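You operate a simulated robot arm through the tools that you are given. There is no shell and no other tool.

You are at the controls of a simulated two-armed robot. One attempt, no reset.

Task
Flood the channel from the piston tank and bleed the bubble out.
Fine: raise the inlet gate, open the bleed screw till the bubble is gone, then shut the screw and the gate. Leave no puddle. Where these are worked on the way, their far stop is far enough and under half their travel is too little: inlet gate.

The check looks at the end state, three seconds after you hand in, the way a careful person would. Anything else that was tipped, shoved, dropped, spilled or broken makes it a failure.

Robot
Two 7-joint arms with two-finger parallel grippers on one trunk that stands fixed in place. Base frame: the origin is at the foot of the trunk, x ahead of it, y to its left, z up. Units: mm, degrees, N and s.
The left shoulder is at [71, 156, 1305], the right one opposite. Each reaches about 1231 mm from its shoulder. Payload 3.91 kg a hand.
The TCP of each hand is the grasp point between the finger pads, 30 mm short of the fingertips. In the tool frame z runs along the fingers and y along their closing line. Largest opening 110 mm; finger width 20, thickness 10; the body of the gripper, 48 by 112 mm, starts 55 mm behind the TCP.
Orientation is that of the tool frame in the base frame, as a unit quaternion [x, y, z, w]. With the fingers straight down and closing along the base's y, the tool's x points along the base's -x, its y along +y and its z along -z.

Tools
- The arms move only by the tool send_rows. It takes "left_deltas", "right_deltas" or both (then of equal length, played together; a hand with none holds still); each is a list of rows, each a list of 2 entries, a list of its own where there are three numbers: the shift along the base's x, y, z in mm, then the turn, a rotation vector about the base's x, y, z in degrees. In form: [[[dx, dy, dz], [ax, ay, az]], ...]. A call has 1 to 20 rows; each row shifts and turns the commanded pose from where the row before left it. "left_hand" and "right_hand" are, for a hand that has rows, the opening, from 0 (shut) to 1 (fully open), set as the call begins (left out, the last holds). Each row takes 0.2 s and may step no farther than 50 mm and 8.6 degrees from the row before; otherwise, or with a gripper value out of range, the whole call is refused. A pose out of reach is approached as far as the arm can. The call stops where the force on the tool passes 40 N (or 10 N more than at its start, if that is more) or the arm is blocked; 0.2 s more then pass. The fingers move at their own pace (about 108 mm/s each) and stop on an object; they squeeze with about 32 N. The grip force told is the motor's: it shows also when the fingers shut on nothing. Time passes only in rows, and 0.2 s behind the last, so rows that do not move let the fingers close. The reply holds the time, the measured pose of the TCP, the force on the tool along the base axes, the opening and the grip force, in the units named above and with some noise, with the torque about the TCP (base axes, N m) and any sound that the robot's microphone picked up, and new pictures: "views" is both (left out), scene, wrist or none (wrist: the cameras of the hands that moved).
- Cameras (640 x 400 px; columns grow to the right, rows downward): "scene" is now at [137.4, 17.9, 1554.2]; the picture's right is [0.17, -0.99, -0.00], its down [-0.45, -0.08, -0.89] and it looks along [0.87, 0.15, -0.46] (base axes); focal length 338 px, centre (320, 200). "left" rides on the left gripper at [72, -17, -103] in its tool frame; the picture's right is [0.23, 0.97, 0.00], its down [-0.76, 0.18, -0.62] and it looks along [-0.61, 0.14, 0.78] (tool axes); focal length 222 px, centre (320, 200). "right" rides on the right gripper at [72, 17, -103] in its tool frame; the picture's right is [-0.23, 0.97, 0.00], its down [-0.76, -0.18, -0.62] and it looks along [-0.61, -0.14, 0.78] (tool axes); focal length 222 px, centre (320, 200). There is no depth. A picture from a camera that has moved, and an enlarged one, comes with that camera's place and axes in the base frame and with its lens. The place of the scene camera against the robot may be out by one fixed shift of up to 12 mm in any direction.
- slide_trunk(by): slides the trunk up (or, below 0, down) by that many mm; the arms and the scene camera ride with it, the base frame stays. It gives what a move gives, with no picture.
- head_to(pan, tilt): turns the head with the scene camera to pan (to the left, within 86 degrees either way) and tilt (down, from -29 to 69), counted from straight ahead of the robot. It gives what a move gives, and a new picture of the scene camera.
- enlarge(camera, box): a new picture of the part [left, top, right, bottom] of that camera's present view, enlarged. No time passes.
- finish_job(): hands the job in; it is judged then, once.

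Places have to be worked out from the pictures, the camera data and where the tool is seen. Open the grippers and draw the arms clear of the work before you hand the job in, unless the task says otherwise.

The tools are called after "Request:" as name(argument=value, ...) on one line, values as JSON. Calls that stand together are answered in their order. send_rows: Moves the arms, as the interface text tells. Its arguments: {"type":"object","properties":{"left_deltas":{"type":"array","items":{"type":"array"}},"left_hand":{"type":"number"},"right_deltas":{"type":"array","items":{"type":"array"}},"right_hand":{"type":"number"},"views":{"type":"string","enum":["both","scene","wrist","none"]}},"required":[]} The other tools are called the same way: slide_trunk (by) moves the trunk up or down; head_to (pan, tilt) turns the head that bears the scene camera; enlarge (camera, box) takes an enlarged picture of a part of a camera's view; finish_job () hands the job in.

At the start:

```text
time_s: 0.0
left_tool_pos: [574.4, 284.1, 1375.1]
left_tcp_rot: [0.0, 1.0, 0.0, 0.0]
left_wrist_force: [-0.1, -0.6, 0.0]
left_wrist_torque: [0.03, -0.02, 0.0]
left_grip_width: 110.1
left_finger_force: 0.1
right_tool_pos: [599.3, -225.6, 1330.4]
right_tcp_rot: [0.0, 1.0, -0.001, 0.0]
right_wrist_force: [0.6, 0.1, 0.1]
right_wrist_torque: [0.0, 0.04, 0.03]
right_grip_width: 110.3
right_finger_force: 0.0
trunk travel left (down, up): [-750.0, 190.0]
head pan, tilt (commanded): [9.8, 27.4]
```

scene: 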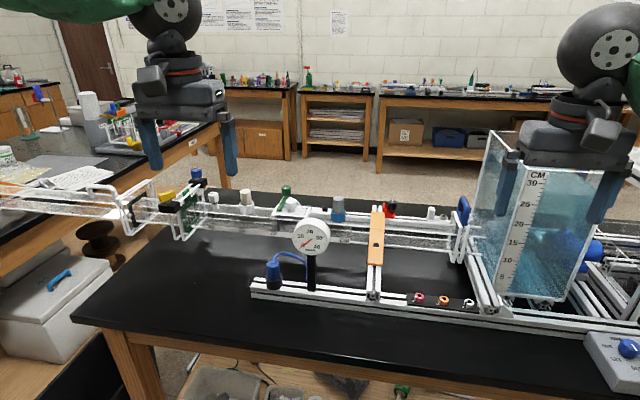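
right: 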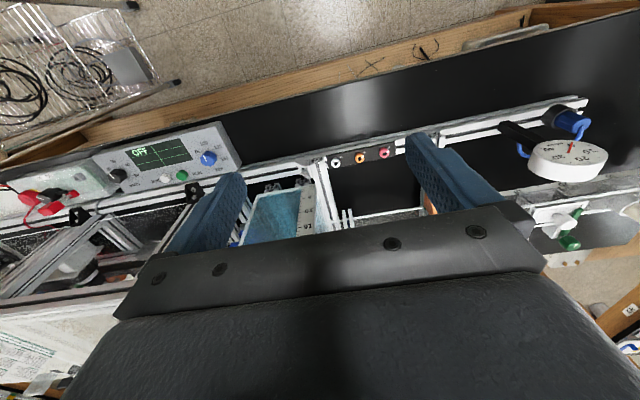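
left: 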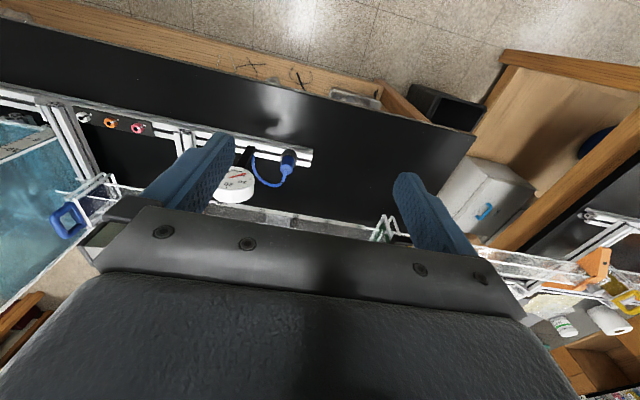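

The scene shows a tank on the right, a channel running left with several fittings, a gauge, and a control box. I'll enlarge parts of the scene view to identify the gate, the bleed screw and the bubble.

Request:
enlarge(camera="scene", box=[180, 170, 340, 270])

Request:
enlarge(camera="scene", box=[320, 180, 480, 280])

Request:
enlarge(camera="scene", box=[400, 130, 640, 280])

Request:
enlarge(camera="scene", box=[440, 250, 640, 400])

```text
4.00 times, centred on (260, 220) of scene
camera zoom: at [137.4, 17.9, 1554.2], right [0.17, -0.99, 0.0], down [-0.45, -0.08, -0.89], along [0.87, 0.15, -0.46], focal length 1353 px, centre (560, 120)
```

zoom: 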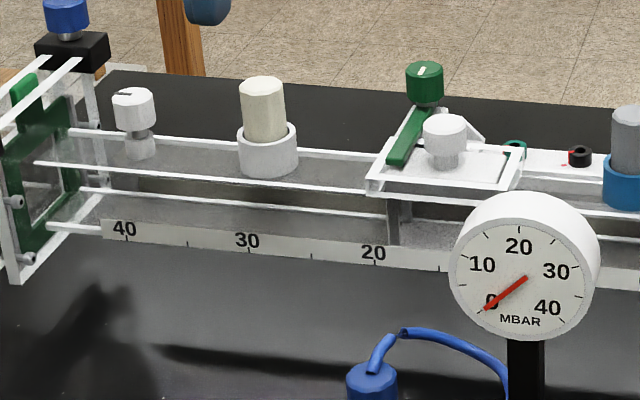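

```text
4.00 times, centred on (400, 230) of scene
camera zoom: at [137.4, 17.9, 1554.2], right [0.17, -0.99, 0.0], down [-0.45, -0.08, -0.89], along [0.87, 0.15, -0.46], focal length 1353 px, centre (0, 80)
```

zoom: 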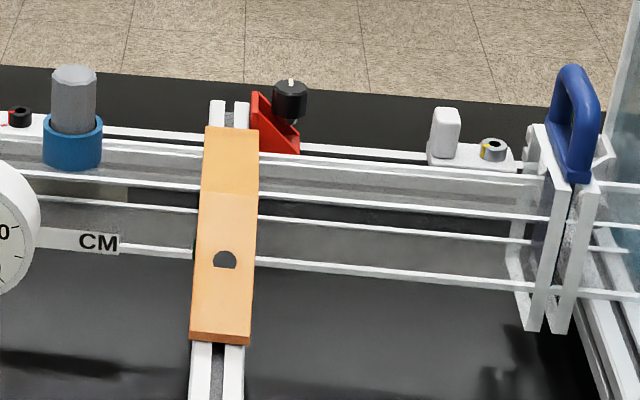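

```text
2.67 times, centred on (520, 205) of scene
camera zoom: at [137.4, 17.9, 1554.2], right [0.17, -0.99, 0.0], down [-0.45, -0.08, -0.89], along [0.87, 0.15, -0.46], focal length 902 px, centre (-213, 187)
```

zoom: 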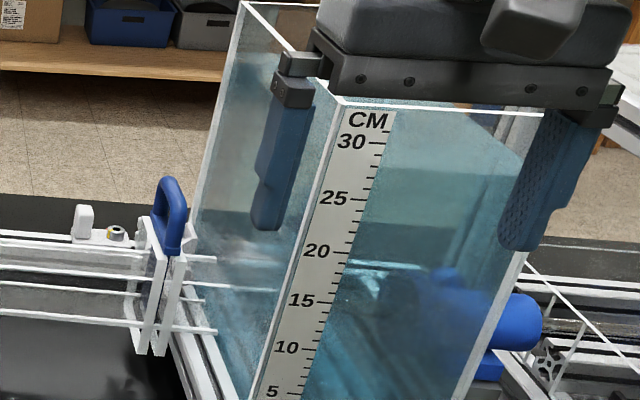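

```text
2.67 times, centred on (540, 325) of scene
camera zoom: at [137.4, 17.9, 1554.2], right [0.17, -0.99, 0.0], down [-0.45, -0.08, -0.89], along [0.87, 0.15, -0.46], focal length 902 px, centre (-267, -133)
```

zoom: 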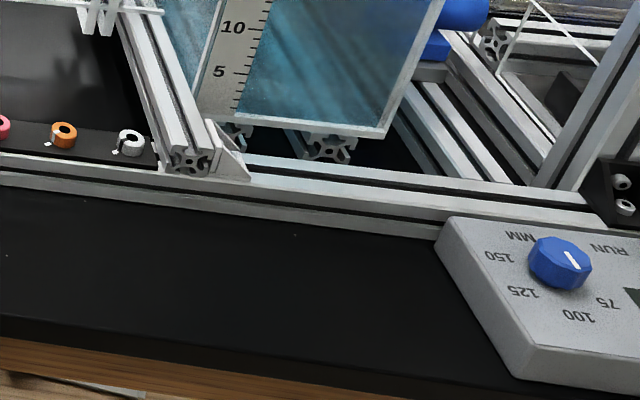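

The blue loop handle between tank and channel looks like the inlet gate; several knobs sit on top of the channel. I'll turn the head to look around for labels and the rest of the rig.

Request:
head_to(pan=-20, tilt=40)

Request:
head_to(pan=30, tilt=35)

```text
time_s: 0.9
left_tool_pos: [575.7, 283.4, 1375.1]
left_tcp_rot: [0.0, 1.0, 0.0, 0.0]
left_wrist_force: [0.4, -0.6, 0.0]
left_wrist_torque: [0.0, 0.03, 0.0]
left_grip_width: 110.0
left_finger_force: 0.1
right_tool_pos: [599.7, -225.6, 1331.5]
right_tcp_rot: [0.0, 1.0, -0.001, 0.0]
right_wrist_force: [-0.4, -0.5, -0.4]
right_wrist_torque: [0.03, 0.0, 0.01]
right_grip_width: 109.9
right_finger_force: 0.0
trunk travel left (down, up): [-750.0, 190.0]
head pan, tilt (commanded): [-20.0, 40.0]
camera scene: at [127.3, -26.7, 1534.8], right [-0.34, -0.94, 0.0], down [-0.6, 0.22, -0.77], along [0.72, -0.26, -0.64], focal length 338 px, centre (320, 200)
```

scene: 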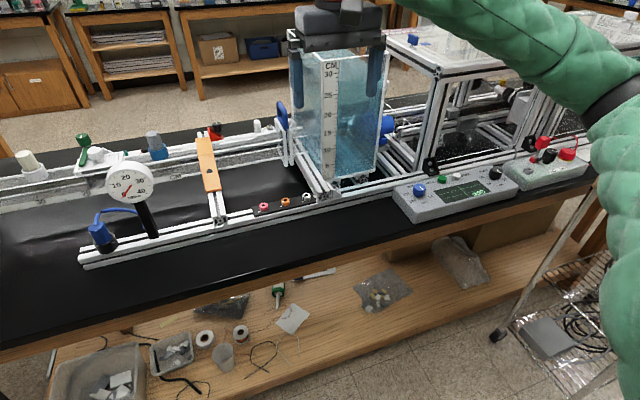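

```text
time_s: 2.1
left_tool_pos: [574.4, 283.6, 1373.9]
left_tcp_rot: [0.001, 1.0, -0.001, 0.0]
left_wrist_force: [0.2, 0.3, -0.8]
left_wrist_torque: [0.01, -0.02, 0.01]
left_grip_width: 110.0
left_finger_force: 0.0
right_tool_pos: [599.2, -225.1, 1329.2]
right_tcp_rot: [0.0, 1.0, 0.001, -0.001]
right_wrist_force: [-0.3, 0.0, 0.7]
right_wrist_torque: [0.0, 0.03, 0.04]
right_grip_width: 109.9
right_finger_force: 0.0
trunk travel left (down, up): [-750.0, 190.0]
head pan, tilt (commanded): [30.0, 35.0]
camera scene: at [123.6, 46.3, 1542.3], right [0.5, -0.87, 0.0], down [-0.5, -0.29, -0.82], along [0.71, 0.41, -0.57], focal length 338 px, centre (320, 200)
```

scene: 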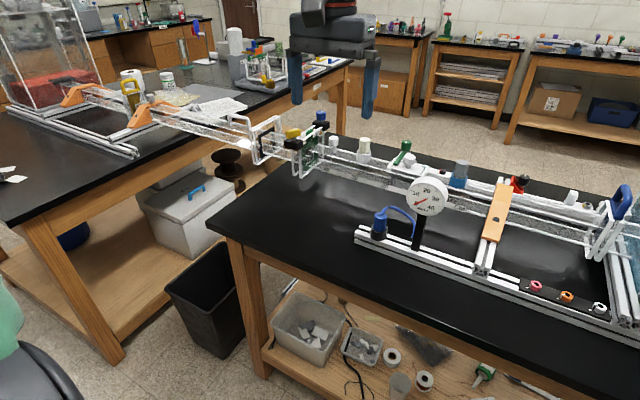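

The channel continues left across the gap to an empty receiving tank. I'll enlarge the channel top fittings from this angle to tell the bleed screw apart.

Request:
enlarge(camera="scene", box=[240, 90, 400, 190])

Request:
enlarge(camera="scene", box=[350, 130, 478, 210])

Request:
enlarge(camera="scene", box=[480, 150, 640, 250])

Request:
enlarge(camera="scene", box=[0, 0, 240, 150])

```text
4.00 times, centred on (320, 140) of scene
camera zoom: at [123.6, 46.3, 1542.3], right [0.5, -0.87, 0.0], down [-0.5, -0.29, -0.82], along [0.71, 0.41, -0.57], focal length 1353 px, centre (320, 440)
```

zoom: 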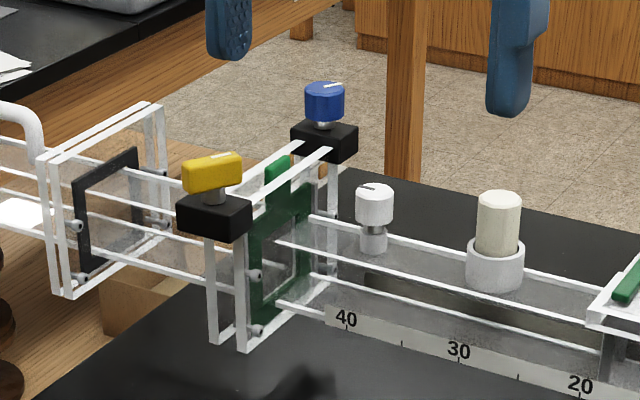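

```text
5.00 times, centred on (414, 170) of scene
camera zoom: at [123.6, 46.3, 1542.3], right [0.5, -0.87, 0.0], down [-0.5, -0.29, -0.82], along [0.71, 0.41, -0.57], focal length 1691 px, centre (-150, 350)
```

zoom: 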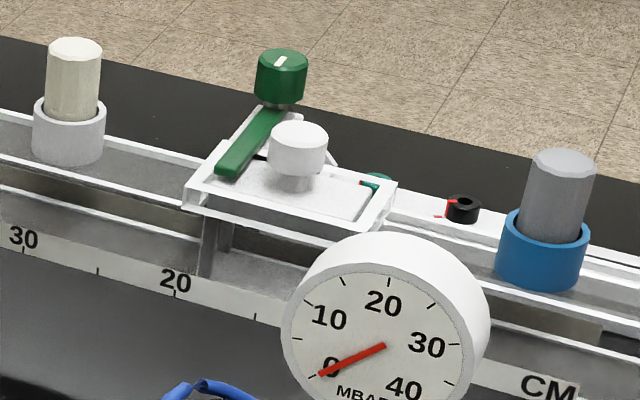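

```text
4.00 times, centred on (560, 200) of scene
camera zoom: at [123.6, 46.3, 1542.3], right [0.5, -0.87, 0.0], down [-0.5, -0.29, -0.82], along [0.71, 0.41, -0.57], focal length 1353 px, centre (-640, 200)
```

zoom: 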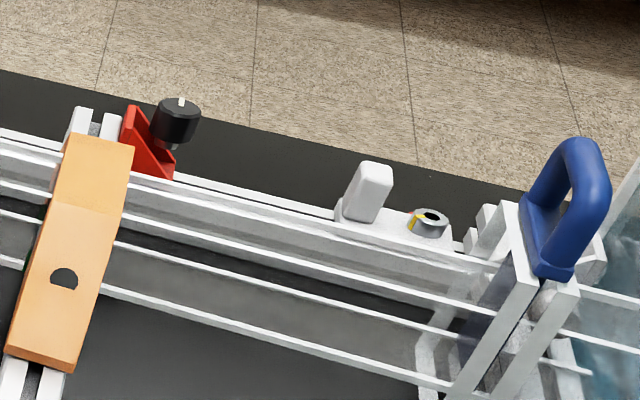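

```text
2.67 times, centred on (120, 75) of scene
camera zoom: at [123.6, 46.3, 1542.3], right [0.5, -0.87, 0.0], down [-0.5, -0.29, -0.82], along [0.71, 0.41, -0.57], focal length 902 px, centre (853, 533)
```

zoom: 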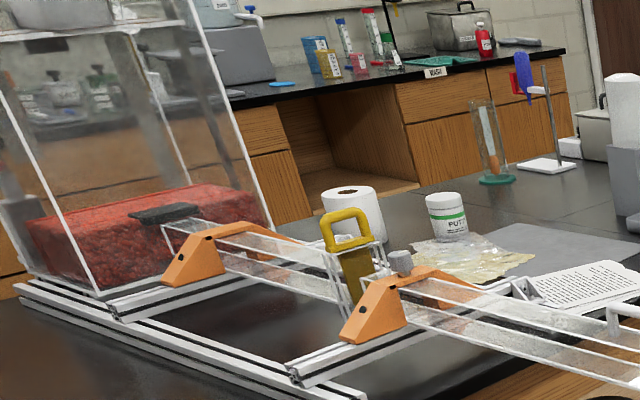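

Triangulating the scene and left wrist pictures puts the blue gate handle near [1008, -236, 1096] and the white marked knob at the channel's left end near [997, 503, 1080]. I'll bring the left hand toward that knob, staying well above, to view it closely with the wrist camera.

Request:
send_rows(left_deltas=[[[30, 18, -12], [0, 0, 0]], [[30, 18, -12], [0, 0, 0]], [[30, 18, -12], [0, 0, 0]], [[30, 18, -12], [0, 0, 0]], [[30, 18, -12], [0, 0, 0]], [[30, 18, -12], [0, 0, 0]], [[30, 18, -12], [0, 0, 0]], [[30, 18, -12], [0, 0, 0]], [[30, 18, -12], [0, 0, 0]], [[30, 18, -12], [0, 0, 0]]], views="both")

```text
time_s: 4.3
left_tool_pos: [875.4, 464.1, 1255.5]
left_tcp_rot: [-0.001, 1.0, 0.0, -0.002]
left_wrist_force: [0.4, -0.5, 0.1]
left_wrist_torque: [-0.03, 0.01, -0.01]
left_grip_width: 110.0
left_finger_force: 0.0
right_tool_pos: [600.3, -225.5, 1330.6]
right_tcp_rot: [-0.001, 1.0, 0.0, -0.001]
right_wrist_force: [-0.3, -0.3, -0.1]
right_wrist_torque: [-0.01, 0.01, -0.01]
right_grip_width: 110.0
right_finger_force: 0.1
trunk travel left (down, up): [-750.0, 190.0]
head pan, tilt (commanded): [30.0, 35.0]
camera scene: at [125.5, 46.9, 1542.1], right [0.5, -0.87, 0.0], down [-0.5, -0.29, -0.82], along [0.71, 0.41, -0.57], focal length 338 px, centre (320, 200)
camera left: at [803.5, 447.8, 1359.6], right [-0.23, 0.97, 0.0], down [0.76, 0.18, 0.62], along [0.61, 0.14, -0.78], focal length 222 px, centre (320, 200)
```

scene: 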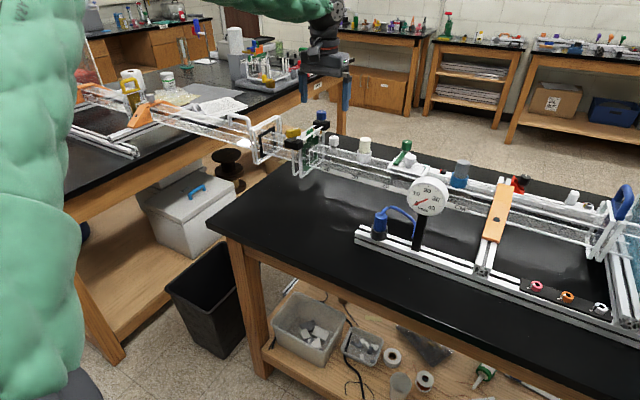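
left: 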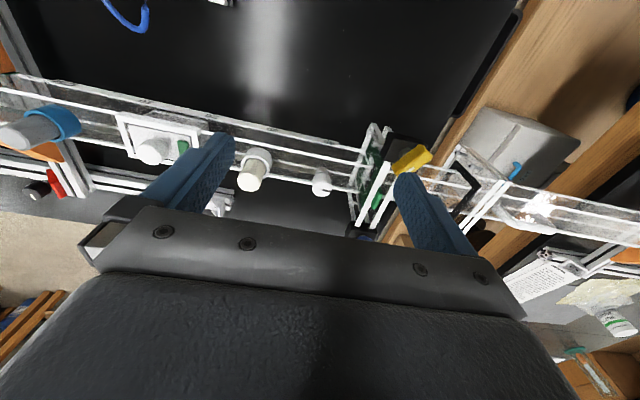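

Request:
enlarge(camera="left", box=[100, 90, 260, 190])

Request:
enlarge(camera="left", box=[230, 110, 390, 210])

Request:
enlarge(camera="left", box=[0, 60, 160, 160])

Request:
enlarge(camera="left", box=[340, 110, 500, 210])

```text
4.00 times, centred on (180, 140) of left
camera zoom: at [803.5, 447.8, 1359.6], right [-0.23, 0.97, 0.0], down [0.76, 0.18, 0.62], along [0.61, 0.14, -0.78], focal length 888 px, centre (880, 440)
```

zoom: 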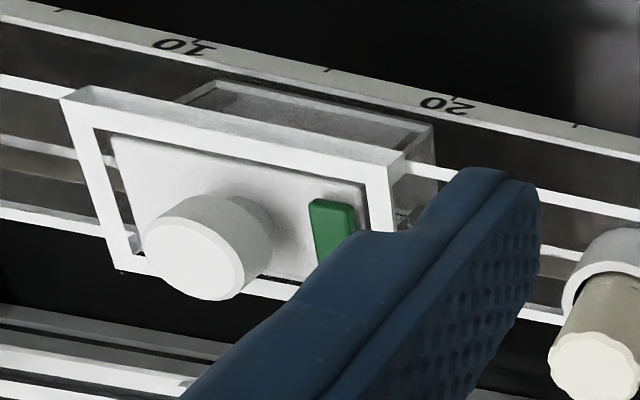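

```text
4.00 times, centred on (310, 160) of left
camera zoom: at [803.5, 447.8, 1359.6], right [-0.23, 0.97, 0.0], down [0.76, 0.18, 0.62], along [0.61, 0.14, -0.78], focal length 888 px, centre (360, 360)
```

zoom: 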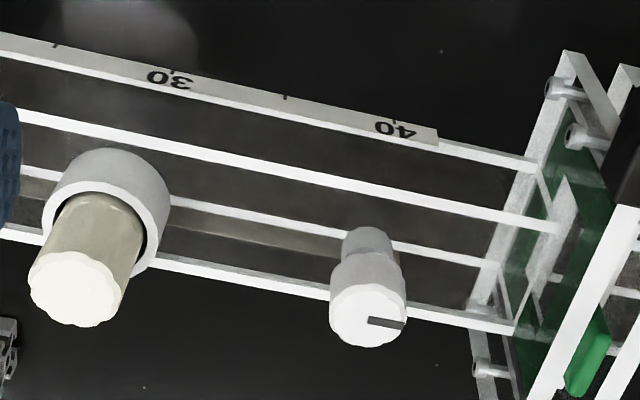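

```text
4.00 times, centred on (80, 110) of left
camera zoom: at [803.5, 447.8, 1359.6], right [-0.23, 0.97, 0.0], down [0.76, 0.18, 0.62], along [0.61, 0.14, -0.78], focal length 888 px, centre (1280, 560)
```

zoom: 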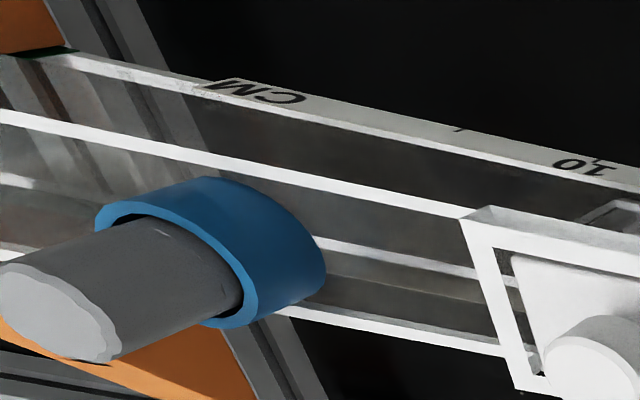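

```text
4.00 times, centred on (420, 160) of left
camera zoom: at [803.5, 447.8, 1359.6], right [-0.23, 0.97, 0.0], down [0.76, 0.18, 0.62], along [0.61, 0.14, -0.78], focal length 888 px, centre (-80, 360)
```

zoom: 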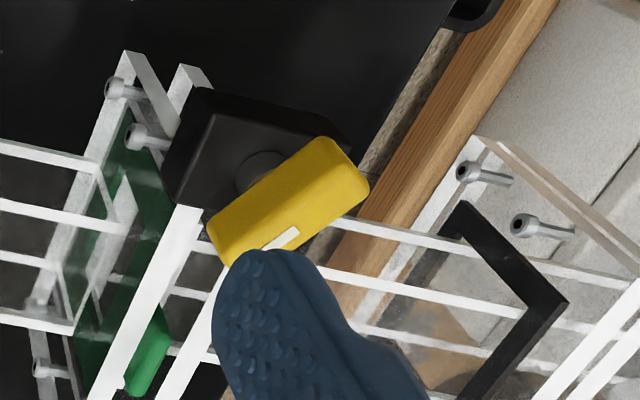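

The fluted white knob with an index mark beside the 40 cm mark is on the channel roof and reads as the bleed screw; both views agree on its top at about [983, 492, 1106]. Next I bring the right hand toward the blue gate handle, staying high and left of the tank, for a close look.

Request:
send_rows(right_deltas=[[[36, 10, -8], [0, 0, 0]], [[36, 10, -8], [0, 0, 0]], [[36, 10, -8], [0, 0, 0]], [[36, 10, -8], [0, 0, 0]], [[36, 10, -8], [0, 0, 0]], [[36, 10, -8], [0, 0, 0]], [[36, 10, -8], [0, 0, 0]], [[36, 10, -8], [0, 0, 0]]], views="wrist")

Request:
head_to(pan=-5, tilt=30)

```text
time_s: 6.1
left_tool_pos: [875.0, 462.7, 1255.5]
left_tcp_rot: [-0.001, 1.0, 0.001, 0.0]
left_wrist_force: [-0.2, 0.1, -0.3]
left_wrist_torque: [0.0, 0.03, 0.03]
left_grip_width: 110.0
left_finger_force: 0.1
right_tool_pos: [890.1, -145.3, 1264.1]
right_tcp_rot: [0.0, 1.0, -0.001, -0.001]
right_wrist_force: [0.3, -0.3, -0.4]
right_wrist_torque: [0.03, 0.05, 0.01]
right_grip_width: 109.8
right_finger_force: 0.1
trunk travel left (down, up): [-750.0, 190.0]
head pan, tilt (commanded): [30.0, 35.0]
camera right: at [817.6, -127.3, 1366.2], right [0.23, 0.97, 0.0], down [0.76, -0.18, 0.62], along [0.61, -0.14, -0.78], focal length 222 px, centre (320, 200)
```

right: 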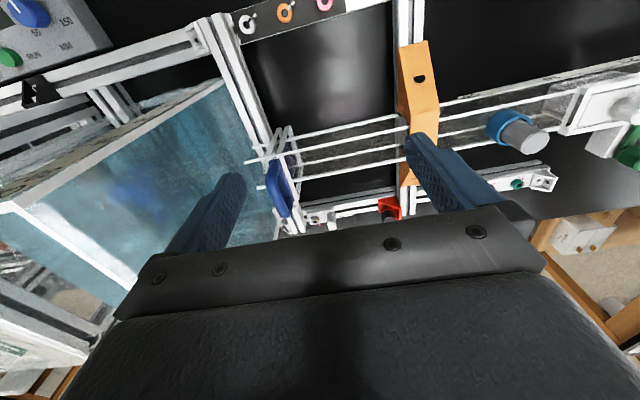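

```text
time_s: 7.1
left_tool_pos: [874.9, 463.8, 1257.1]
left_tcp_rot: [0.001, 1.0, 0.0, 0.0]
left_wrist_force: [0.3, 0.3, -0.5]
left_wrist_torque: [-0.01, -0.01, 0.0]
left_grip_width: 110.1
left_finger_force: 0.2
right_tool_pos: [888.4, -143.8, 1263.8]
right_tcp_rot: [0.0, 1.0, -0.001, 0.0]
right_wrist_force: [-0.1, 1.0, 0.5]
right_wrist_torque: [-0.02, 0.01, 0.04]
right_grip_width: 109.9
right_finger_force: 0.1
trunk travel left (down, up): [-750.0, 190.0]
head pan, tilt (commanded): [-5.0, 30.0]
camera scene: at [138.1, -5.1, 1550.0], right [-0.09, -1.0, 0.0], down [-0.5, 0.04, -0.87], along [0.86, -0.07, -0.5], focal length 338 px, centre (320, 200)
```

scene: 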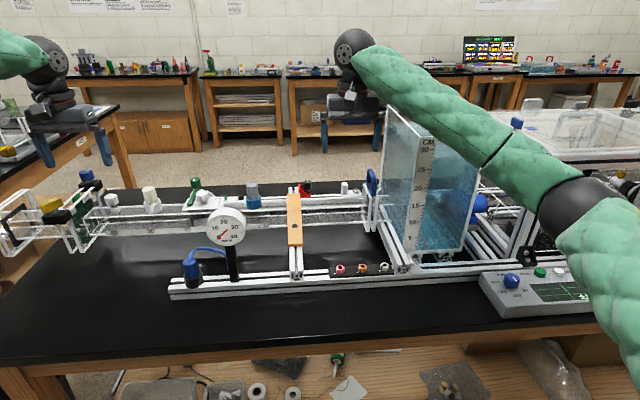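

The right forearm passes near the tank in the picture, so I'll enlarge both views to measure the tank top, the tank's left wall and the handle shape.

Request:
enlarge(camera="scene", box=[340, 90, 500, 190])

Request:
enlarge(camera="scene", box=[330, 160, 450, 235])

Request:
enlarge(camera="right", box=[200, 120, 360, 220])

Request:
enlarge(camera="right", box=[0, 0, 320, 200])

```text
4.00 times, centred on (420, 140) of scene
camera zoom: at [138.1, -5.1, 1550.0], right [-0.09, -1.0, 0.0], down [-0.5, 0.04, -0.87], along [0.86, -0.07, -0.5], focal length 1353 px, centre (-80, 440)
```

zoom: 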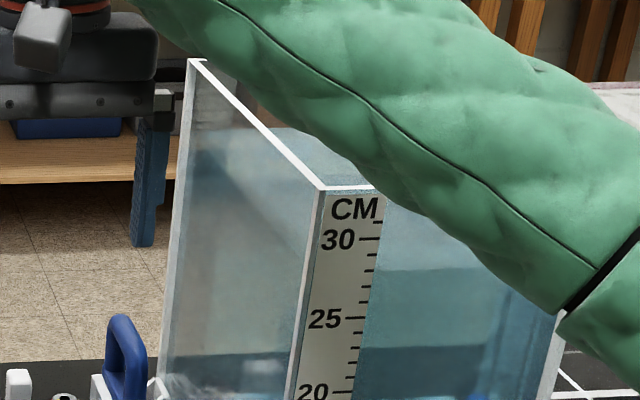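

```text
5.33 times, centred on (390, 198) of scene
camera zoom: at [138.1, -5.1, 1550.0], right [-0.09, -1.0, 0.0], down [-0.5, 0.04, -0.87], along [0.86, -0.07, -0.5], focal length 1804 px, centre (-53, 213)
```

zoom: 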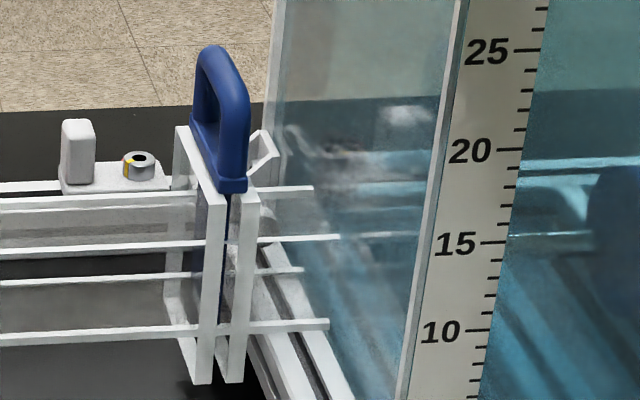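

```text
4.00 times, centred on (280, 170) of right
camera zoom: at [816.0, -127.4, 1366.9], right [0.23, 0.97, 0.0], down [0.76, -0.18, 0.62], along [0.61, -0.14, -0.78], focal length 888 px, centre (480, 320)
```

zoom: 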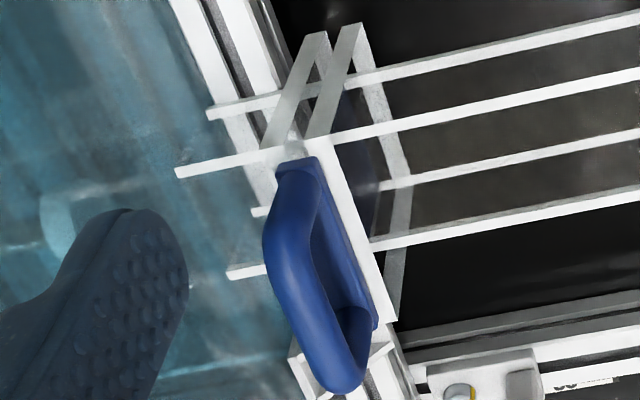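

```text
2.00 times, centred on (160, 100) of right
camera zoom: at [816.0, -127.4, 1366.9], right [0.23, 0.97, 0.0], down [0.76, -0.18, 0.62], along [0.61, -0.14, -0.78], focal length 444 px, centre (640, 400)
```

zoom: 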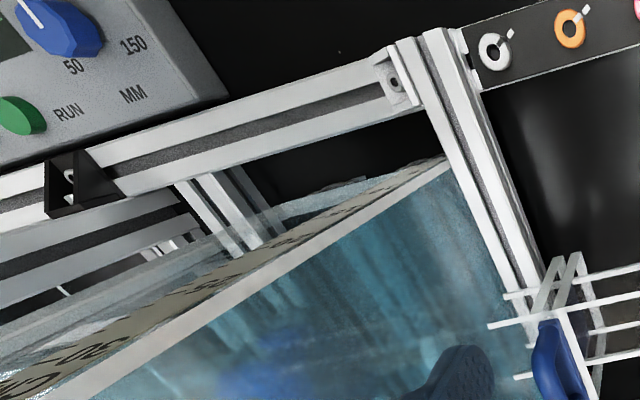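

Handle: a D-loop running along x from about 952 to 1018 at y≈-224, top z≈1137; tank's left wall is at y≈-297, top z≈1286, so a vertical right hand would bring the forearm close to the tank corner. I'll pitch the right hand 45° so it comes from the robot's side, with the fingers half open.

Request:
send_rows(right_deltas=[[[-5, -3, -2], [0, -7.5, 0]], [[-5, -3, -2], [0, -7.5, 0]], [[-5, -3, -2], [0, -7.5, 0]], [[-5, -3, -2], [0, -7.5, 0]], [[-5, -3, -2], [0, -7.5, 0]], [[-5, -3, -2], [0, -7.5, 0]]], right_hand=0.5, views="both")

```text
time_s: 8.5
left_tool_pos: [874.7, 462.6, 1257.5]
left_tcp_rot: [0.0, 1.0, -0.001, 0.0]
left_wrist_force: [1.3, 0.3, 0.6]
left_wrist_torque: [0.06, -0.01, -0.03]
left_grip_width: 109.8
left_finger_force: 0.0
right_tool_pos: [857.0, -164.0, 1254.7]
right_tcp_rot: [0.0, 0.923, 0.0, 0.384]
right_wrist_force: [-0.4, -0.4, 0.0]
right_wrist_torque: [0.03, -0.02, -0.01]
right_grip_width: 55.0
right_finger_force: 0.2
trunk travel left (down, up): [-750.0, 190.0]
head pan, tilt (commanded): [-5.0, 30.0]
camera scene: at [137.3, -6.1, 1550.2], right [-0.09, -1.0, 0.0], down [-0.5, 0.04, -0.87], along [0.86, -0.08, -0.5], focal length 338 px, centre (320, 200)
camera right: at [732.5, -147.2, 1275.2], right [0.16, 0.97, 0.16], down [0.1, -0.18, 0.98], along [0.98, -0.14, -0.12], focal length 222 px, centre (320, 200)
```

scene: 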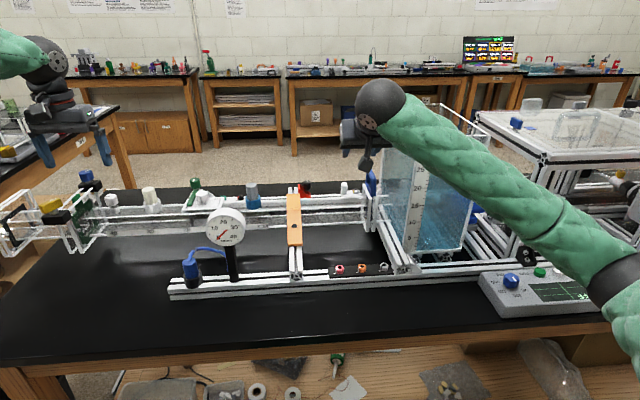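
right: 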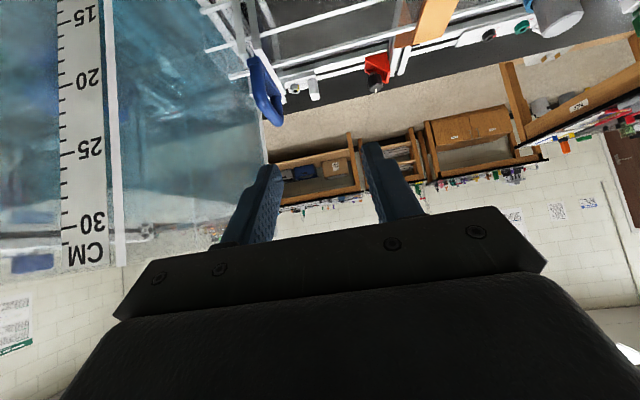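

The hand is pitched as wanted and the handle is visible past the fingertips. I'll enlarge the handle to refine its position.

Request:
enlarge(camera="right", box=[200, 40, 328, 120])

Request:
enlarge(camera="right", box=[100, 60, 300, 260])

```text
5.00 times, centred on (264, 80) of right
camera zoom: at [732.5, -147.2, 1275.2], right [0.16, 0.97, 0.16], down [0.1, -0.18, 0.98], along [0.98, -0.14, -0.12], focal length 1111 px, centre (600, 800)
```

zoom: 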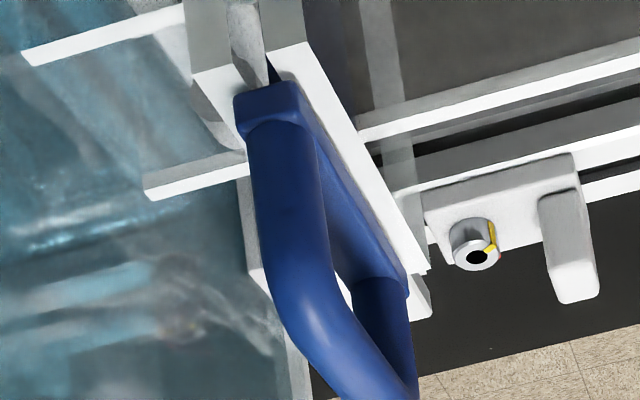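

```text
2.00 times, centred on (200, 160) of right
camera zoom: at [732.5, -147.2, 1275.2], right [0.16, 0.97, 0.16], down [0.1, -0.18, 0.98], along [0.98, -0.14, -0.12], focal length 444 px, centre (560, 280)
```

zoom: 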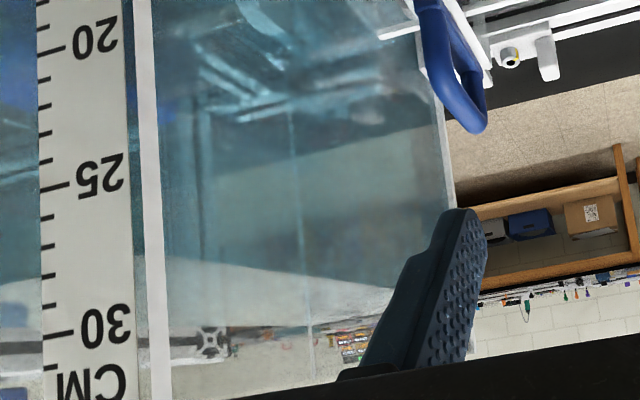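

Using the two wrist views together, the crossbar centre comes out near [990, -231, 1120]. I'll advance to a pre-grasp about 100 mm short along the pitched approach and look again, checking the clearance to the tank wall.

Request:
send_rows(right_deltas=[[[15, -16, -16], [0, 0, 0]], [[15, -16, -16], [0, 0, 0]], [[15, -16, -16], [0, 0, 0]], [[15, -15, -15], [0, 0, 0]]], right_hand=0.5, views="both")

Request:
enlarge(camera="right", box=[220, 60, 420, 185])

Request:
enlarge(camera="scene", box=[340, 70, 500, 170])

```text
time_s: 9.5
left_tool_pos: [875.2, 462.3, 1256.9]
left_tcp_rot: [0.0, 1.0, -0.001, 0.0]
left_wrist_force: [-0.5, -0.1, 0.2]
left_wrist_torque: [0.03, 0.02, -0.06]
left_grip_width: 110.3
left_finger_force: 0.1
right_tool_pos: [916.7, -228.8, 1190.0]
right_tcp_rot: [-0.001, 0.924, 0.0, 0.382]
right_wrist_force: [0.0, 0.2, 0.0]
right_wrist_torque: [0.04, -0.04, -0.01]
right_grip_width: 55.0
right_finger_force: 0.0
trunk travel left (down, up): [-750.0, 190.0]
head pan, tilt (commanded): [-5.0, 30.0]
camera scene: at [138.4, -6.3, 1550.0], right [-0.09, -1.0, 0.0], down [-0.5, 0.04, -0.87], along [0.86, -0.08, -0.5], focal length 338 px, centre (320, 200)
camera right: at [792.4, -212.0, 1210.3], right [0.16, 0.97, 0.16], down [0.1, -0.18, 0.98], along [0.98, -0.14, -0.12], focal length 222 px, centre (320, 200)
```

scene: 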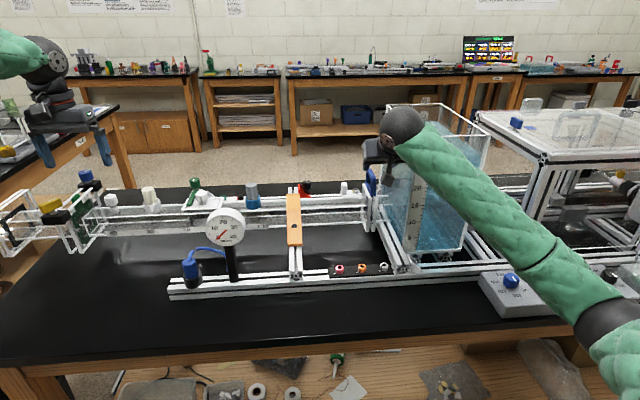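
right: 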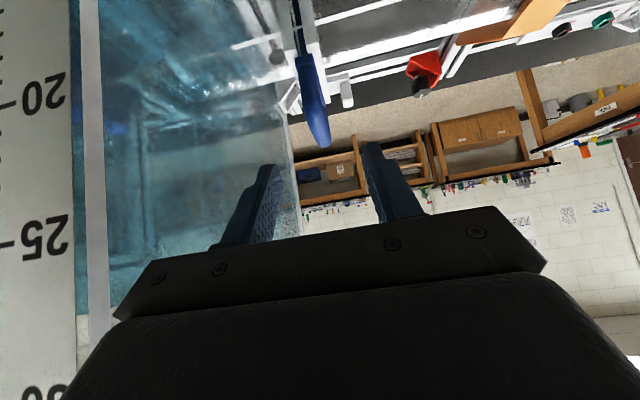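

```text
3.20 times, centred on (320, 122) of right
camera zoom: at [792.4, -212.0, 1210.3], right [0.16, 0.97, 0.16], down [0.1, -0.18, 0.98], along [0.98, -0.14, -0.12], focal length 711 px, centre (320, 448)
```

zoom: 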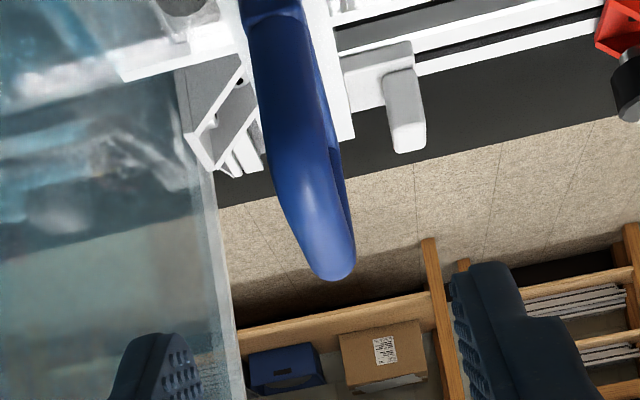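

```text
4.00 times, centred on (420, 120) of scene
camera zoom: at [138.4, -6.3, 1550.0], right [-0.09, -1.0, 0.0], down [-0.5, 0.04, -0.87], along [0.86, -0.08, -0.5], focal length 1353 px, centre (-80, 520)
```

zoom: 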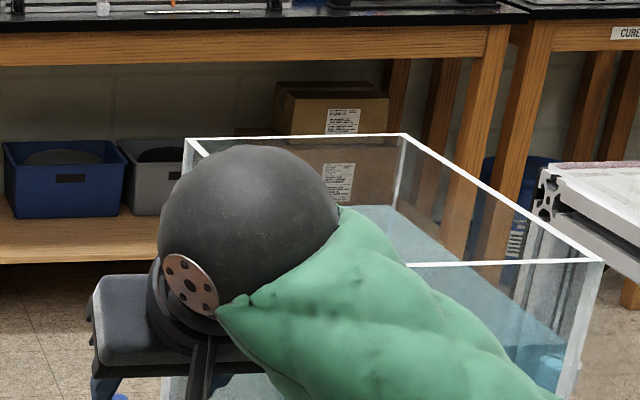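

The refreshed triangulation puts the far top corner of the handle at [1018, -230.5, 1127]. To keep the wrist and forearm clear of the tank's front corner, I'll pitch another 17° and settle at a pre-grasp 60 mm short of the crossbar.

Request:
send_rows(right_deltas=[[[5, -0.5, -14], [0, -8.5, 0]], [[5, -0.5, -15], [0, -8.5, 0]], [[5, -0.5, -15], [0, 0, 0]]], right_hand=0.5, views="both")

Request:
enlarge(camera="right", box=[220, 60, 420, 185])

Request:
enlarge(camera="scene", box=[340, 110, 500, 210])

```text
time_s: 10.3
left_tool_pos: [873.9, 462.3, 1256.4]
left_tcp_rot: [0.0, 1.0, 0.0, 0.0]
left_wrist_force: [-0.2, -0.3, -0.4]
left_wrist_torque: [-0.02, 0.01, -0.04]
left_grip_width: 110.2
left_finger_force: 0.1
right_tool_pos: [931.4, -226.3, 1148.2]
right_tcp_rot: [0.0, 0.857, 0.0, 0.515]
right_wrist_force: [-0.9, -0.3, 0.6]
right_wrist_torque: [-0.01, 0.0, -0.04]
right_grip_width: 55.0
right_finger_force: 0.0
trunk travel left (down, up): [-750.0, 190.0]
head pan, tilt (commanded): [-5.0, 30.0]
camera scene: at [138.0, -4.9, 1550.1], right [-0.09, -1.0, 0.0], down [-0.5, 0.04, -0.87], along [0.86, -0.08, -0.5], focal length 338 px, centre (320, 200)
camera right: at [806.6, -210.0, 1132.3], right [0.11, 0.97, 0.2], down [-0.19, -0.18, 0.96], along [0.98, -0.14, 0.17], focal length 222 px, centre (320, 200)
```

scene: 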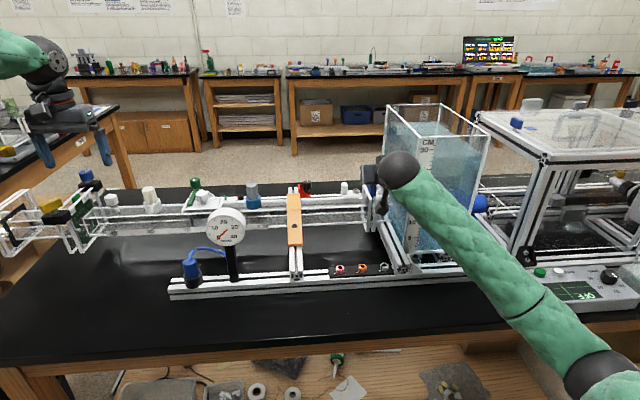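
right: 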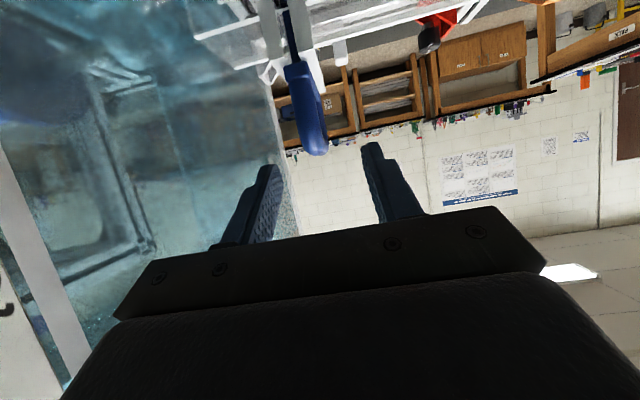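

```text
3.20 times, centred on (320, 122) of right
camera zoom: at [806.6, -210.0, 1132.3], right [0.11, 0.97, 0.2], down [-0.19, -0.18, 0.96], along [0.98, -0.14, 0.17], focal length 711 px, centre (320, 448)
```

zoom: 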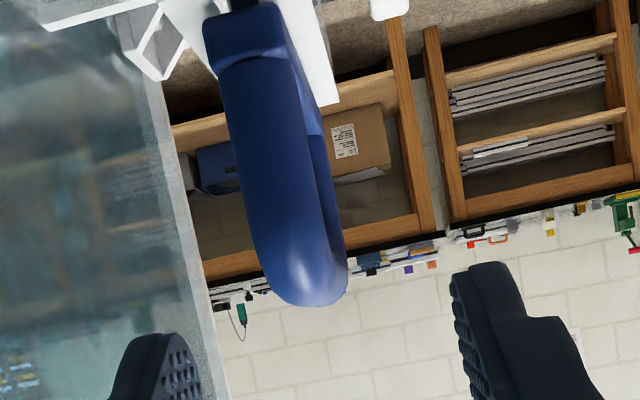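

```text
4.00 times, centred on (420, 160) of scene
camera zoom: at [138.0, -4.9, 1550.1], right [-0.09, -1.0, 0.0], down [-0.5, 0.04, -0.87], along [0.86, -0.08, -0.5], focal length 1353 px, centre (-80, 360)
```

zoom: 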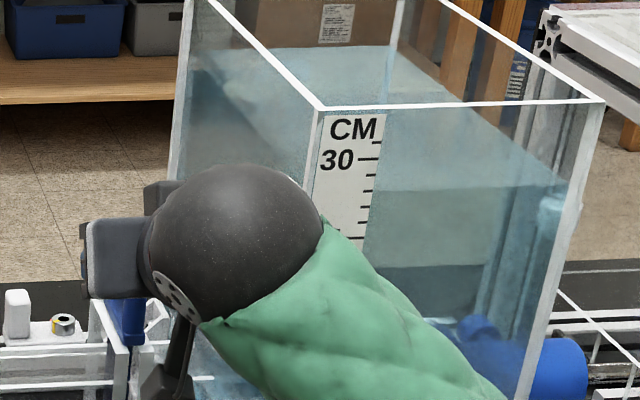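

The crossbar top is at z≈1128, y≈-231, and the wrist sphere stays clear of the tank. I'll centre in y and advance the last 60 mm so the pads straddle the crossbar.

Request:
send_rows(right_deltas=[[[0, -3.5, 0], [0, 0, 0]], [[13, 0, -7], [0, 0, 0]], [[13, 0, -7], [0, 0, 0]], [[13, 0, -7], [0, 0, 0]], [[13, 0, -7], [0, 0, 0]], [[0, 0, 0], [0, 0, 0]]], right_hand=0.5, views="both")

Request:
enlarge(camera="right", box=[220, 100, 420, 225])

Request:
enlarge(camera="scene", box=[340, 130, 500, 230])

```text
time_s: 11.7
left_tool_pos: [872.9, 463.1, 1255.8]
left_tcp_rot: [0.0, 1.0, 0.0, 0.0]
left_wrist_force: [-0.5, 0.0, -0.1]
left_wrist_torque: [-0.01, 0.02, -0.01]
left_grip_width: 109.6
left_finger_force: 0.1
right_tool_pos: [983.8, -231.3, 1120.5]
right_tcp_rot: [0.0, 0.857, 0.0, 0.515]
right_wrist_force: [0.6, -0.2, -0.6]
right_wrist_torque: [-0.03, 0.02, -0.02]
right_grip_width: 55.2
right_finger_force: 0.1
trunk travel left (down, up): [-750.0, 190.0]
head pan, tilt (commanded): [-5.0, 30.0]
camera scene: at [137.2, -5.8, 1550.1], right [-0.09, -1.0, 0.0], down [-0.5, 0.04, -0.87], along [0.86, -0.08, -0.5], focal length 338 px, centre (320, 200)
camera right: at [857.0, -214.4, 1103.4], right [0.11, 0.97, 0.2], down [-0.19, -0.18, 0.97], along [0.98, -0.14, 0.17], focal length 222 px, centre (320, 200)
```

scene: 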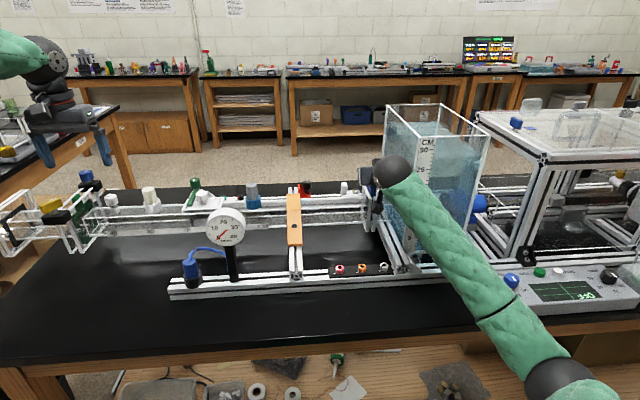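
right: 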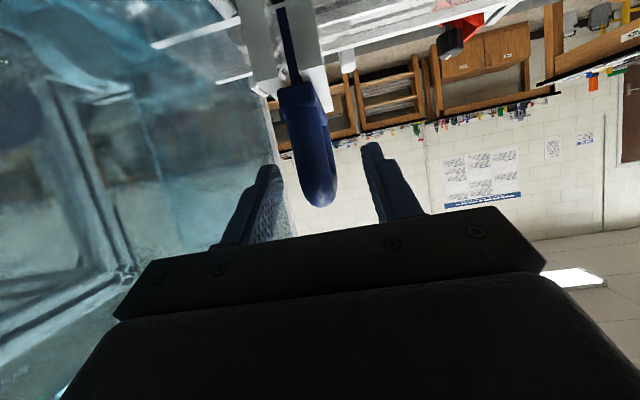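

```text
3.20 times, centred on (320, 162) of right
camera zoom: at [857.0, -214.4, 1103.4], right [0.11, 0.97, 0.2], down [-0.19, -0.18, 0.97], along [0.98, -0.14, 0.17], focal length 711 px, centre (320, 320)
```

zoom: 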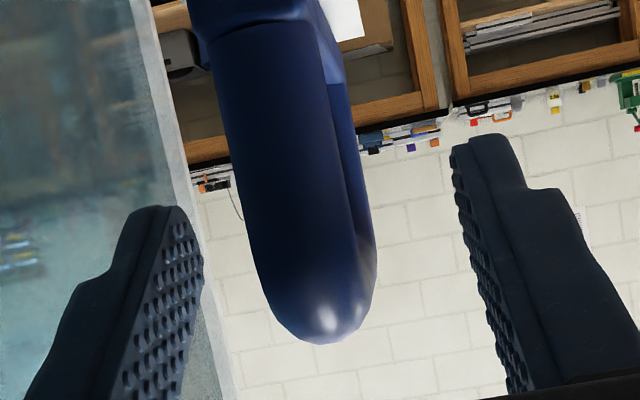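

```text
4.00 times, centred on (420, 180) of scene
camera zoom: at [137.2, -5.8, 1550.1], right [-0.09, -1.0, 0.0], down [-0.5, 0.04, -0.87], along [0.86, -0.08, -0.5], focal length 1353 px, centre (-80, 280)
```

zoom: 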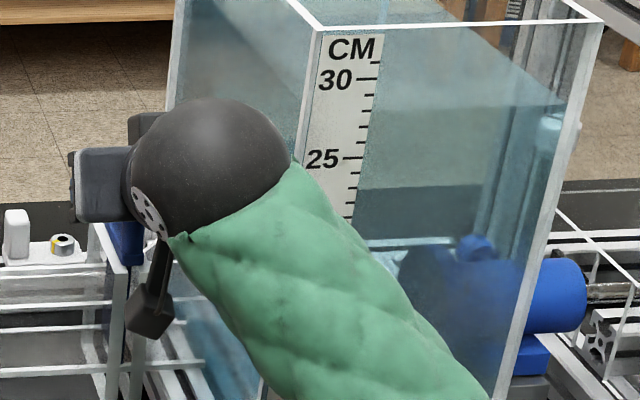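

The pads straddle the crossbar correctly at TCP [984, -231, 1120]. Before lifting, I'll bring the left hand above the bleed screw so it is ready, and look again.

Request:
send_rows(left_deltas=[[[22, 5, -15], [0, 0, 0]], [[22, 5, -15], [0, 0, 0]], [[22, 5, -15], [0, 0, 0]], [[22, 5, -15], [0, 0, 0]], [[0, 0, 0], [0, 0, 0]]], left_hand=0.6, views="wrist")

Request:
head_to(pan=12, tilt=30)

Request:
enlarge(camera="left", box=[220, 80, 420, 205])

Request:
enlarge(camera="scene", box=[160, 120, 320, 220])

```text
time_s: 12.9
left_tool_pos: [963.9, 484.6, 1194.9]
left_tcp_rot: [0.0, 1.0, 0.0, 0.001]
left_wrist_force: [-1.0, 0.4, -0.1]
left_wrist_torque: [0.0, -0.03, -0.05]
left_grip_width: 66.4
left_finger_force: 0.0
right_tool_pos: [980.5, -231.1, 1119.7]
right_tcp_rot: [-0.001, 0.857, 0.0, 0.515]
right_wrist_force: [-0.4, -0.2, 0.0]
right_wrist_torque: [0.0, -0.01, -0.01]
right_grip_width: 55.0
right_finger_force: 0.1
trunk travel left (down, up): [-750.0, 190.0]
head pan, tilt (commanded): [-5.0, 30.0]
camera left: at [891.8, 468.3, 1300.2], right [-0.23, 0.97, 0.0], down [0.76, 0.18, 0.62], along [0.61, 0.14, -0.78], focal length 222 px, centre (320, 200)
```

left: 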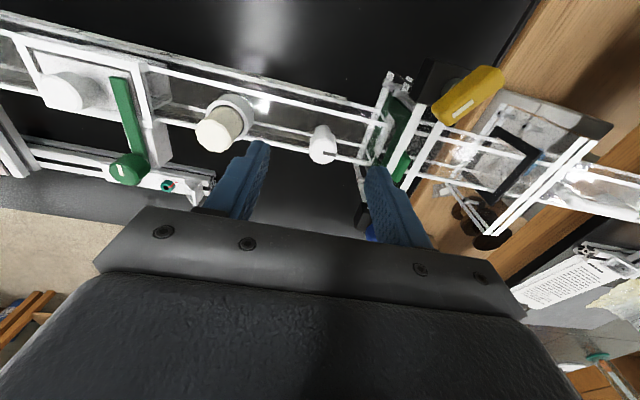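

```text
time_s: 13.7
left_tool_pos: [964.4, 484.3, 1196.3]
left_tcp_rot: [0.0, 1.0, 0.001, 0.0]
left_wrist_force: [-0.4, -0.6, -0.5]
left_wrist_torque: [0.01, 0.02, 0.0]
left_grip_width: 65.9
left_finger_force: 0.0
right_tool_pos: [982.5, -231.1, 1119.0]
right_tcp_rot: [0.0, 0.858, 0.0, 0.514]
right_wrist_force: [-0.4, 0.2, -0.2]
right_wrist_torque: [0.0, -0.01, 0.03]
right_grip_width: 55.0
right_finger_force: 0.1
trunk travel left (down, up): [-750.0, 190.0]
head pan, tilt (commanded): [12.0, 30.0]
camera scene: at [136.6, 21.1, 1550.0], right [0.21, -0.98, 0.0], down [-0.49, -0.1, -0.87], along [0.85, 0.18, -0.5], focal length 338 px, centre (320, 200)
```

scene: 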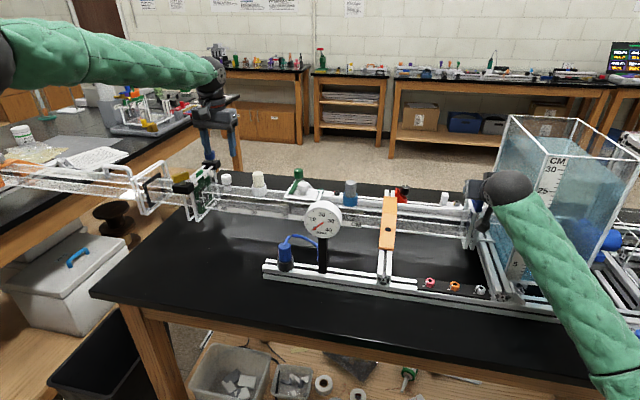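

```text
3.20 times, centred on (320, 142) of left
camera zoom: at [893.3, 468.0, 1298.8], right [-0.23, 0.97, 0.0], down [0.76, 0.18, 0.62], along [0.61, 0.14, -0.78], focal length 711 px, centre (320, 384)
```

zoom: 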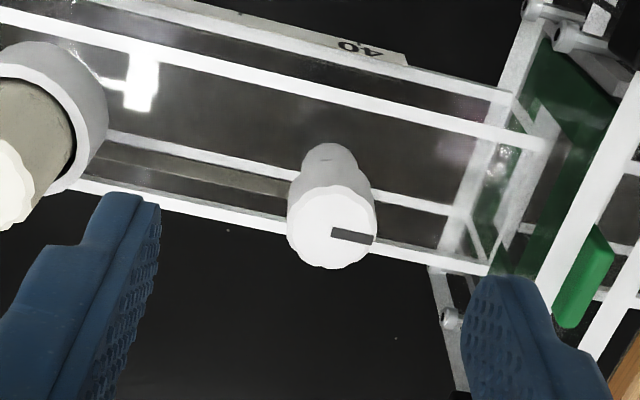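

```text
4.00 times, centred on (240, 170) of scene
camera zoom: at [136.6, 21.1, 1550.0], right [0.21, -0.98, 0.0], down [-0.49, -0.1, -0.87], along [0.85, 0.18, -0.5], focal length 1353 px, centre (640, 320)
```

zoom: 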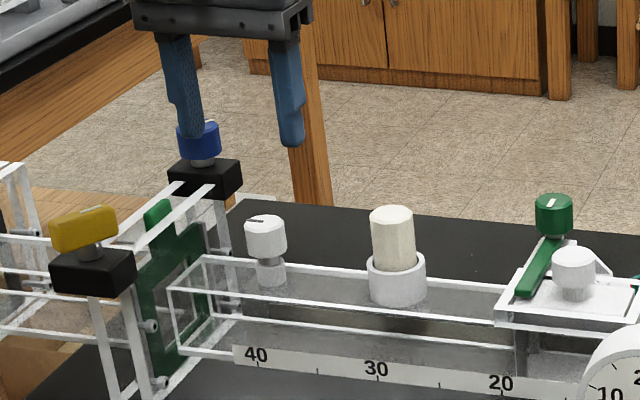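

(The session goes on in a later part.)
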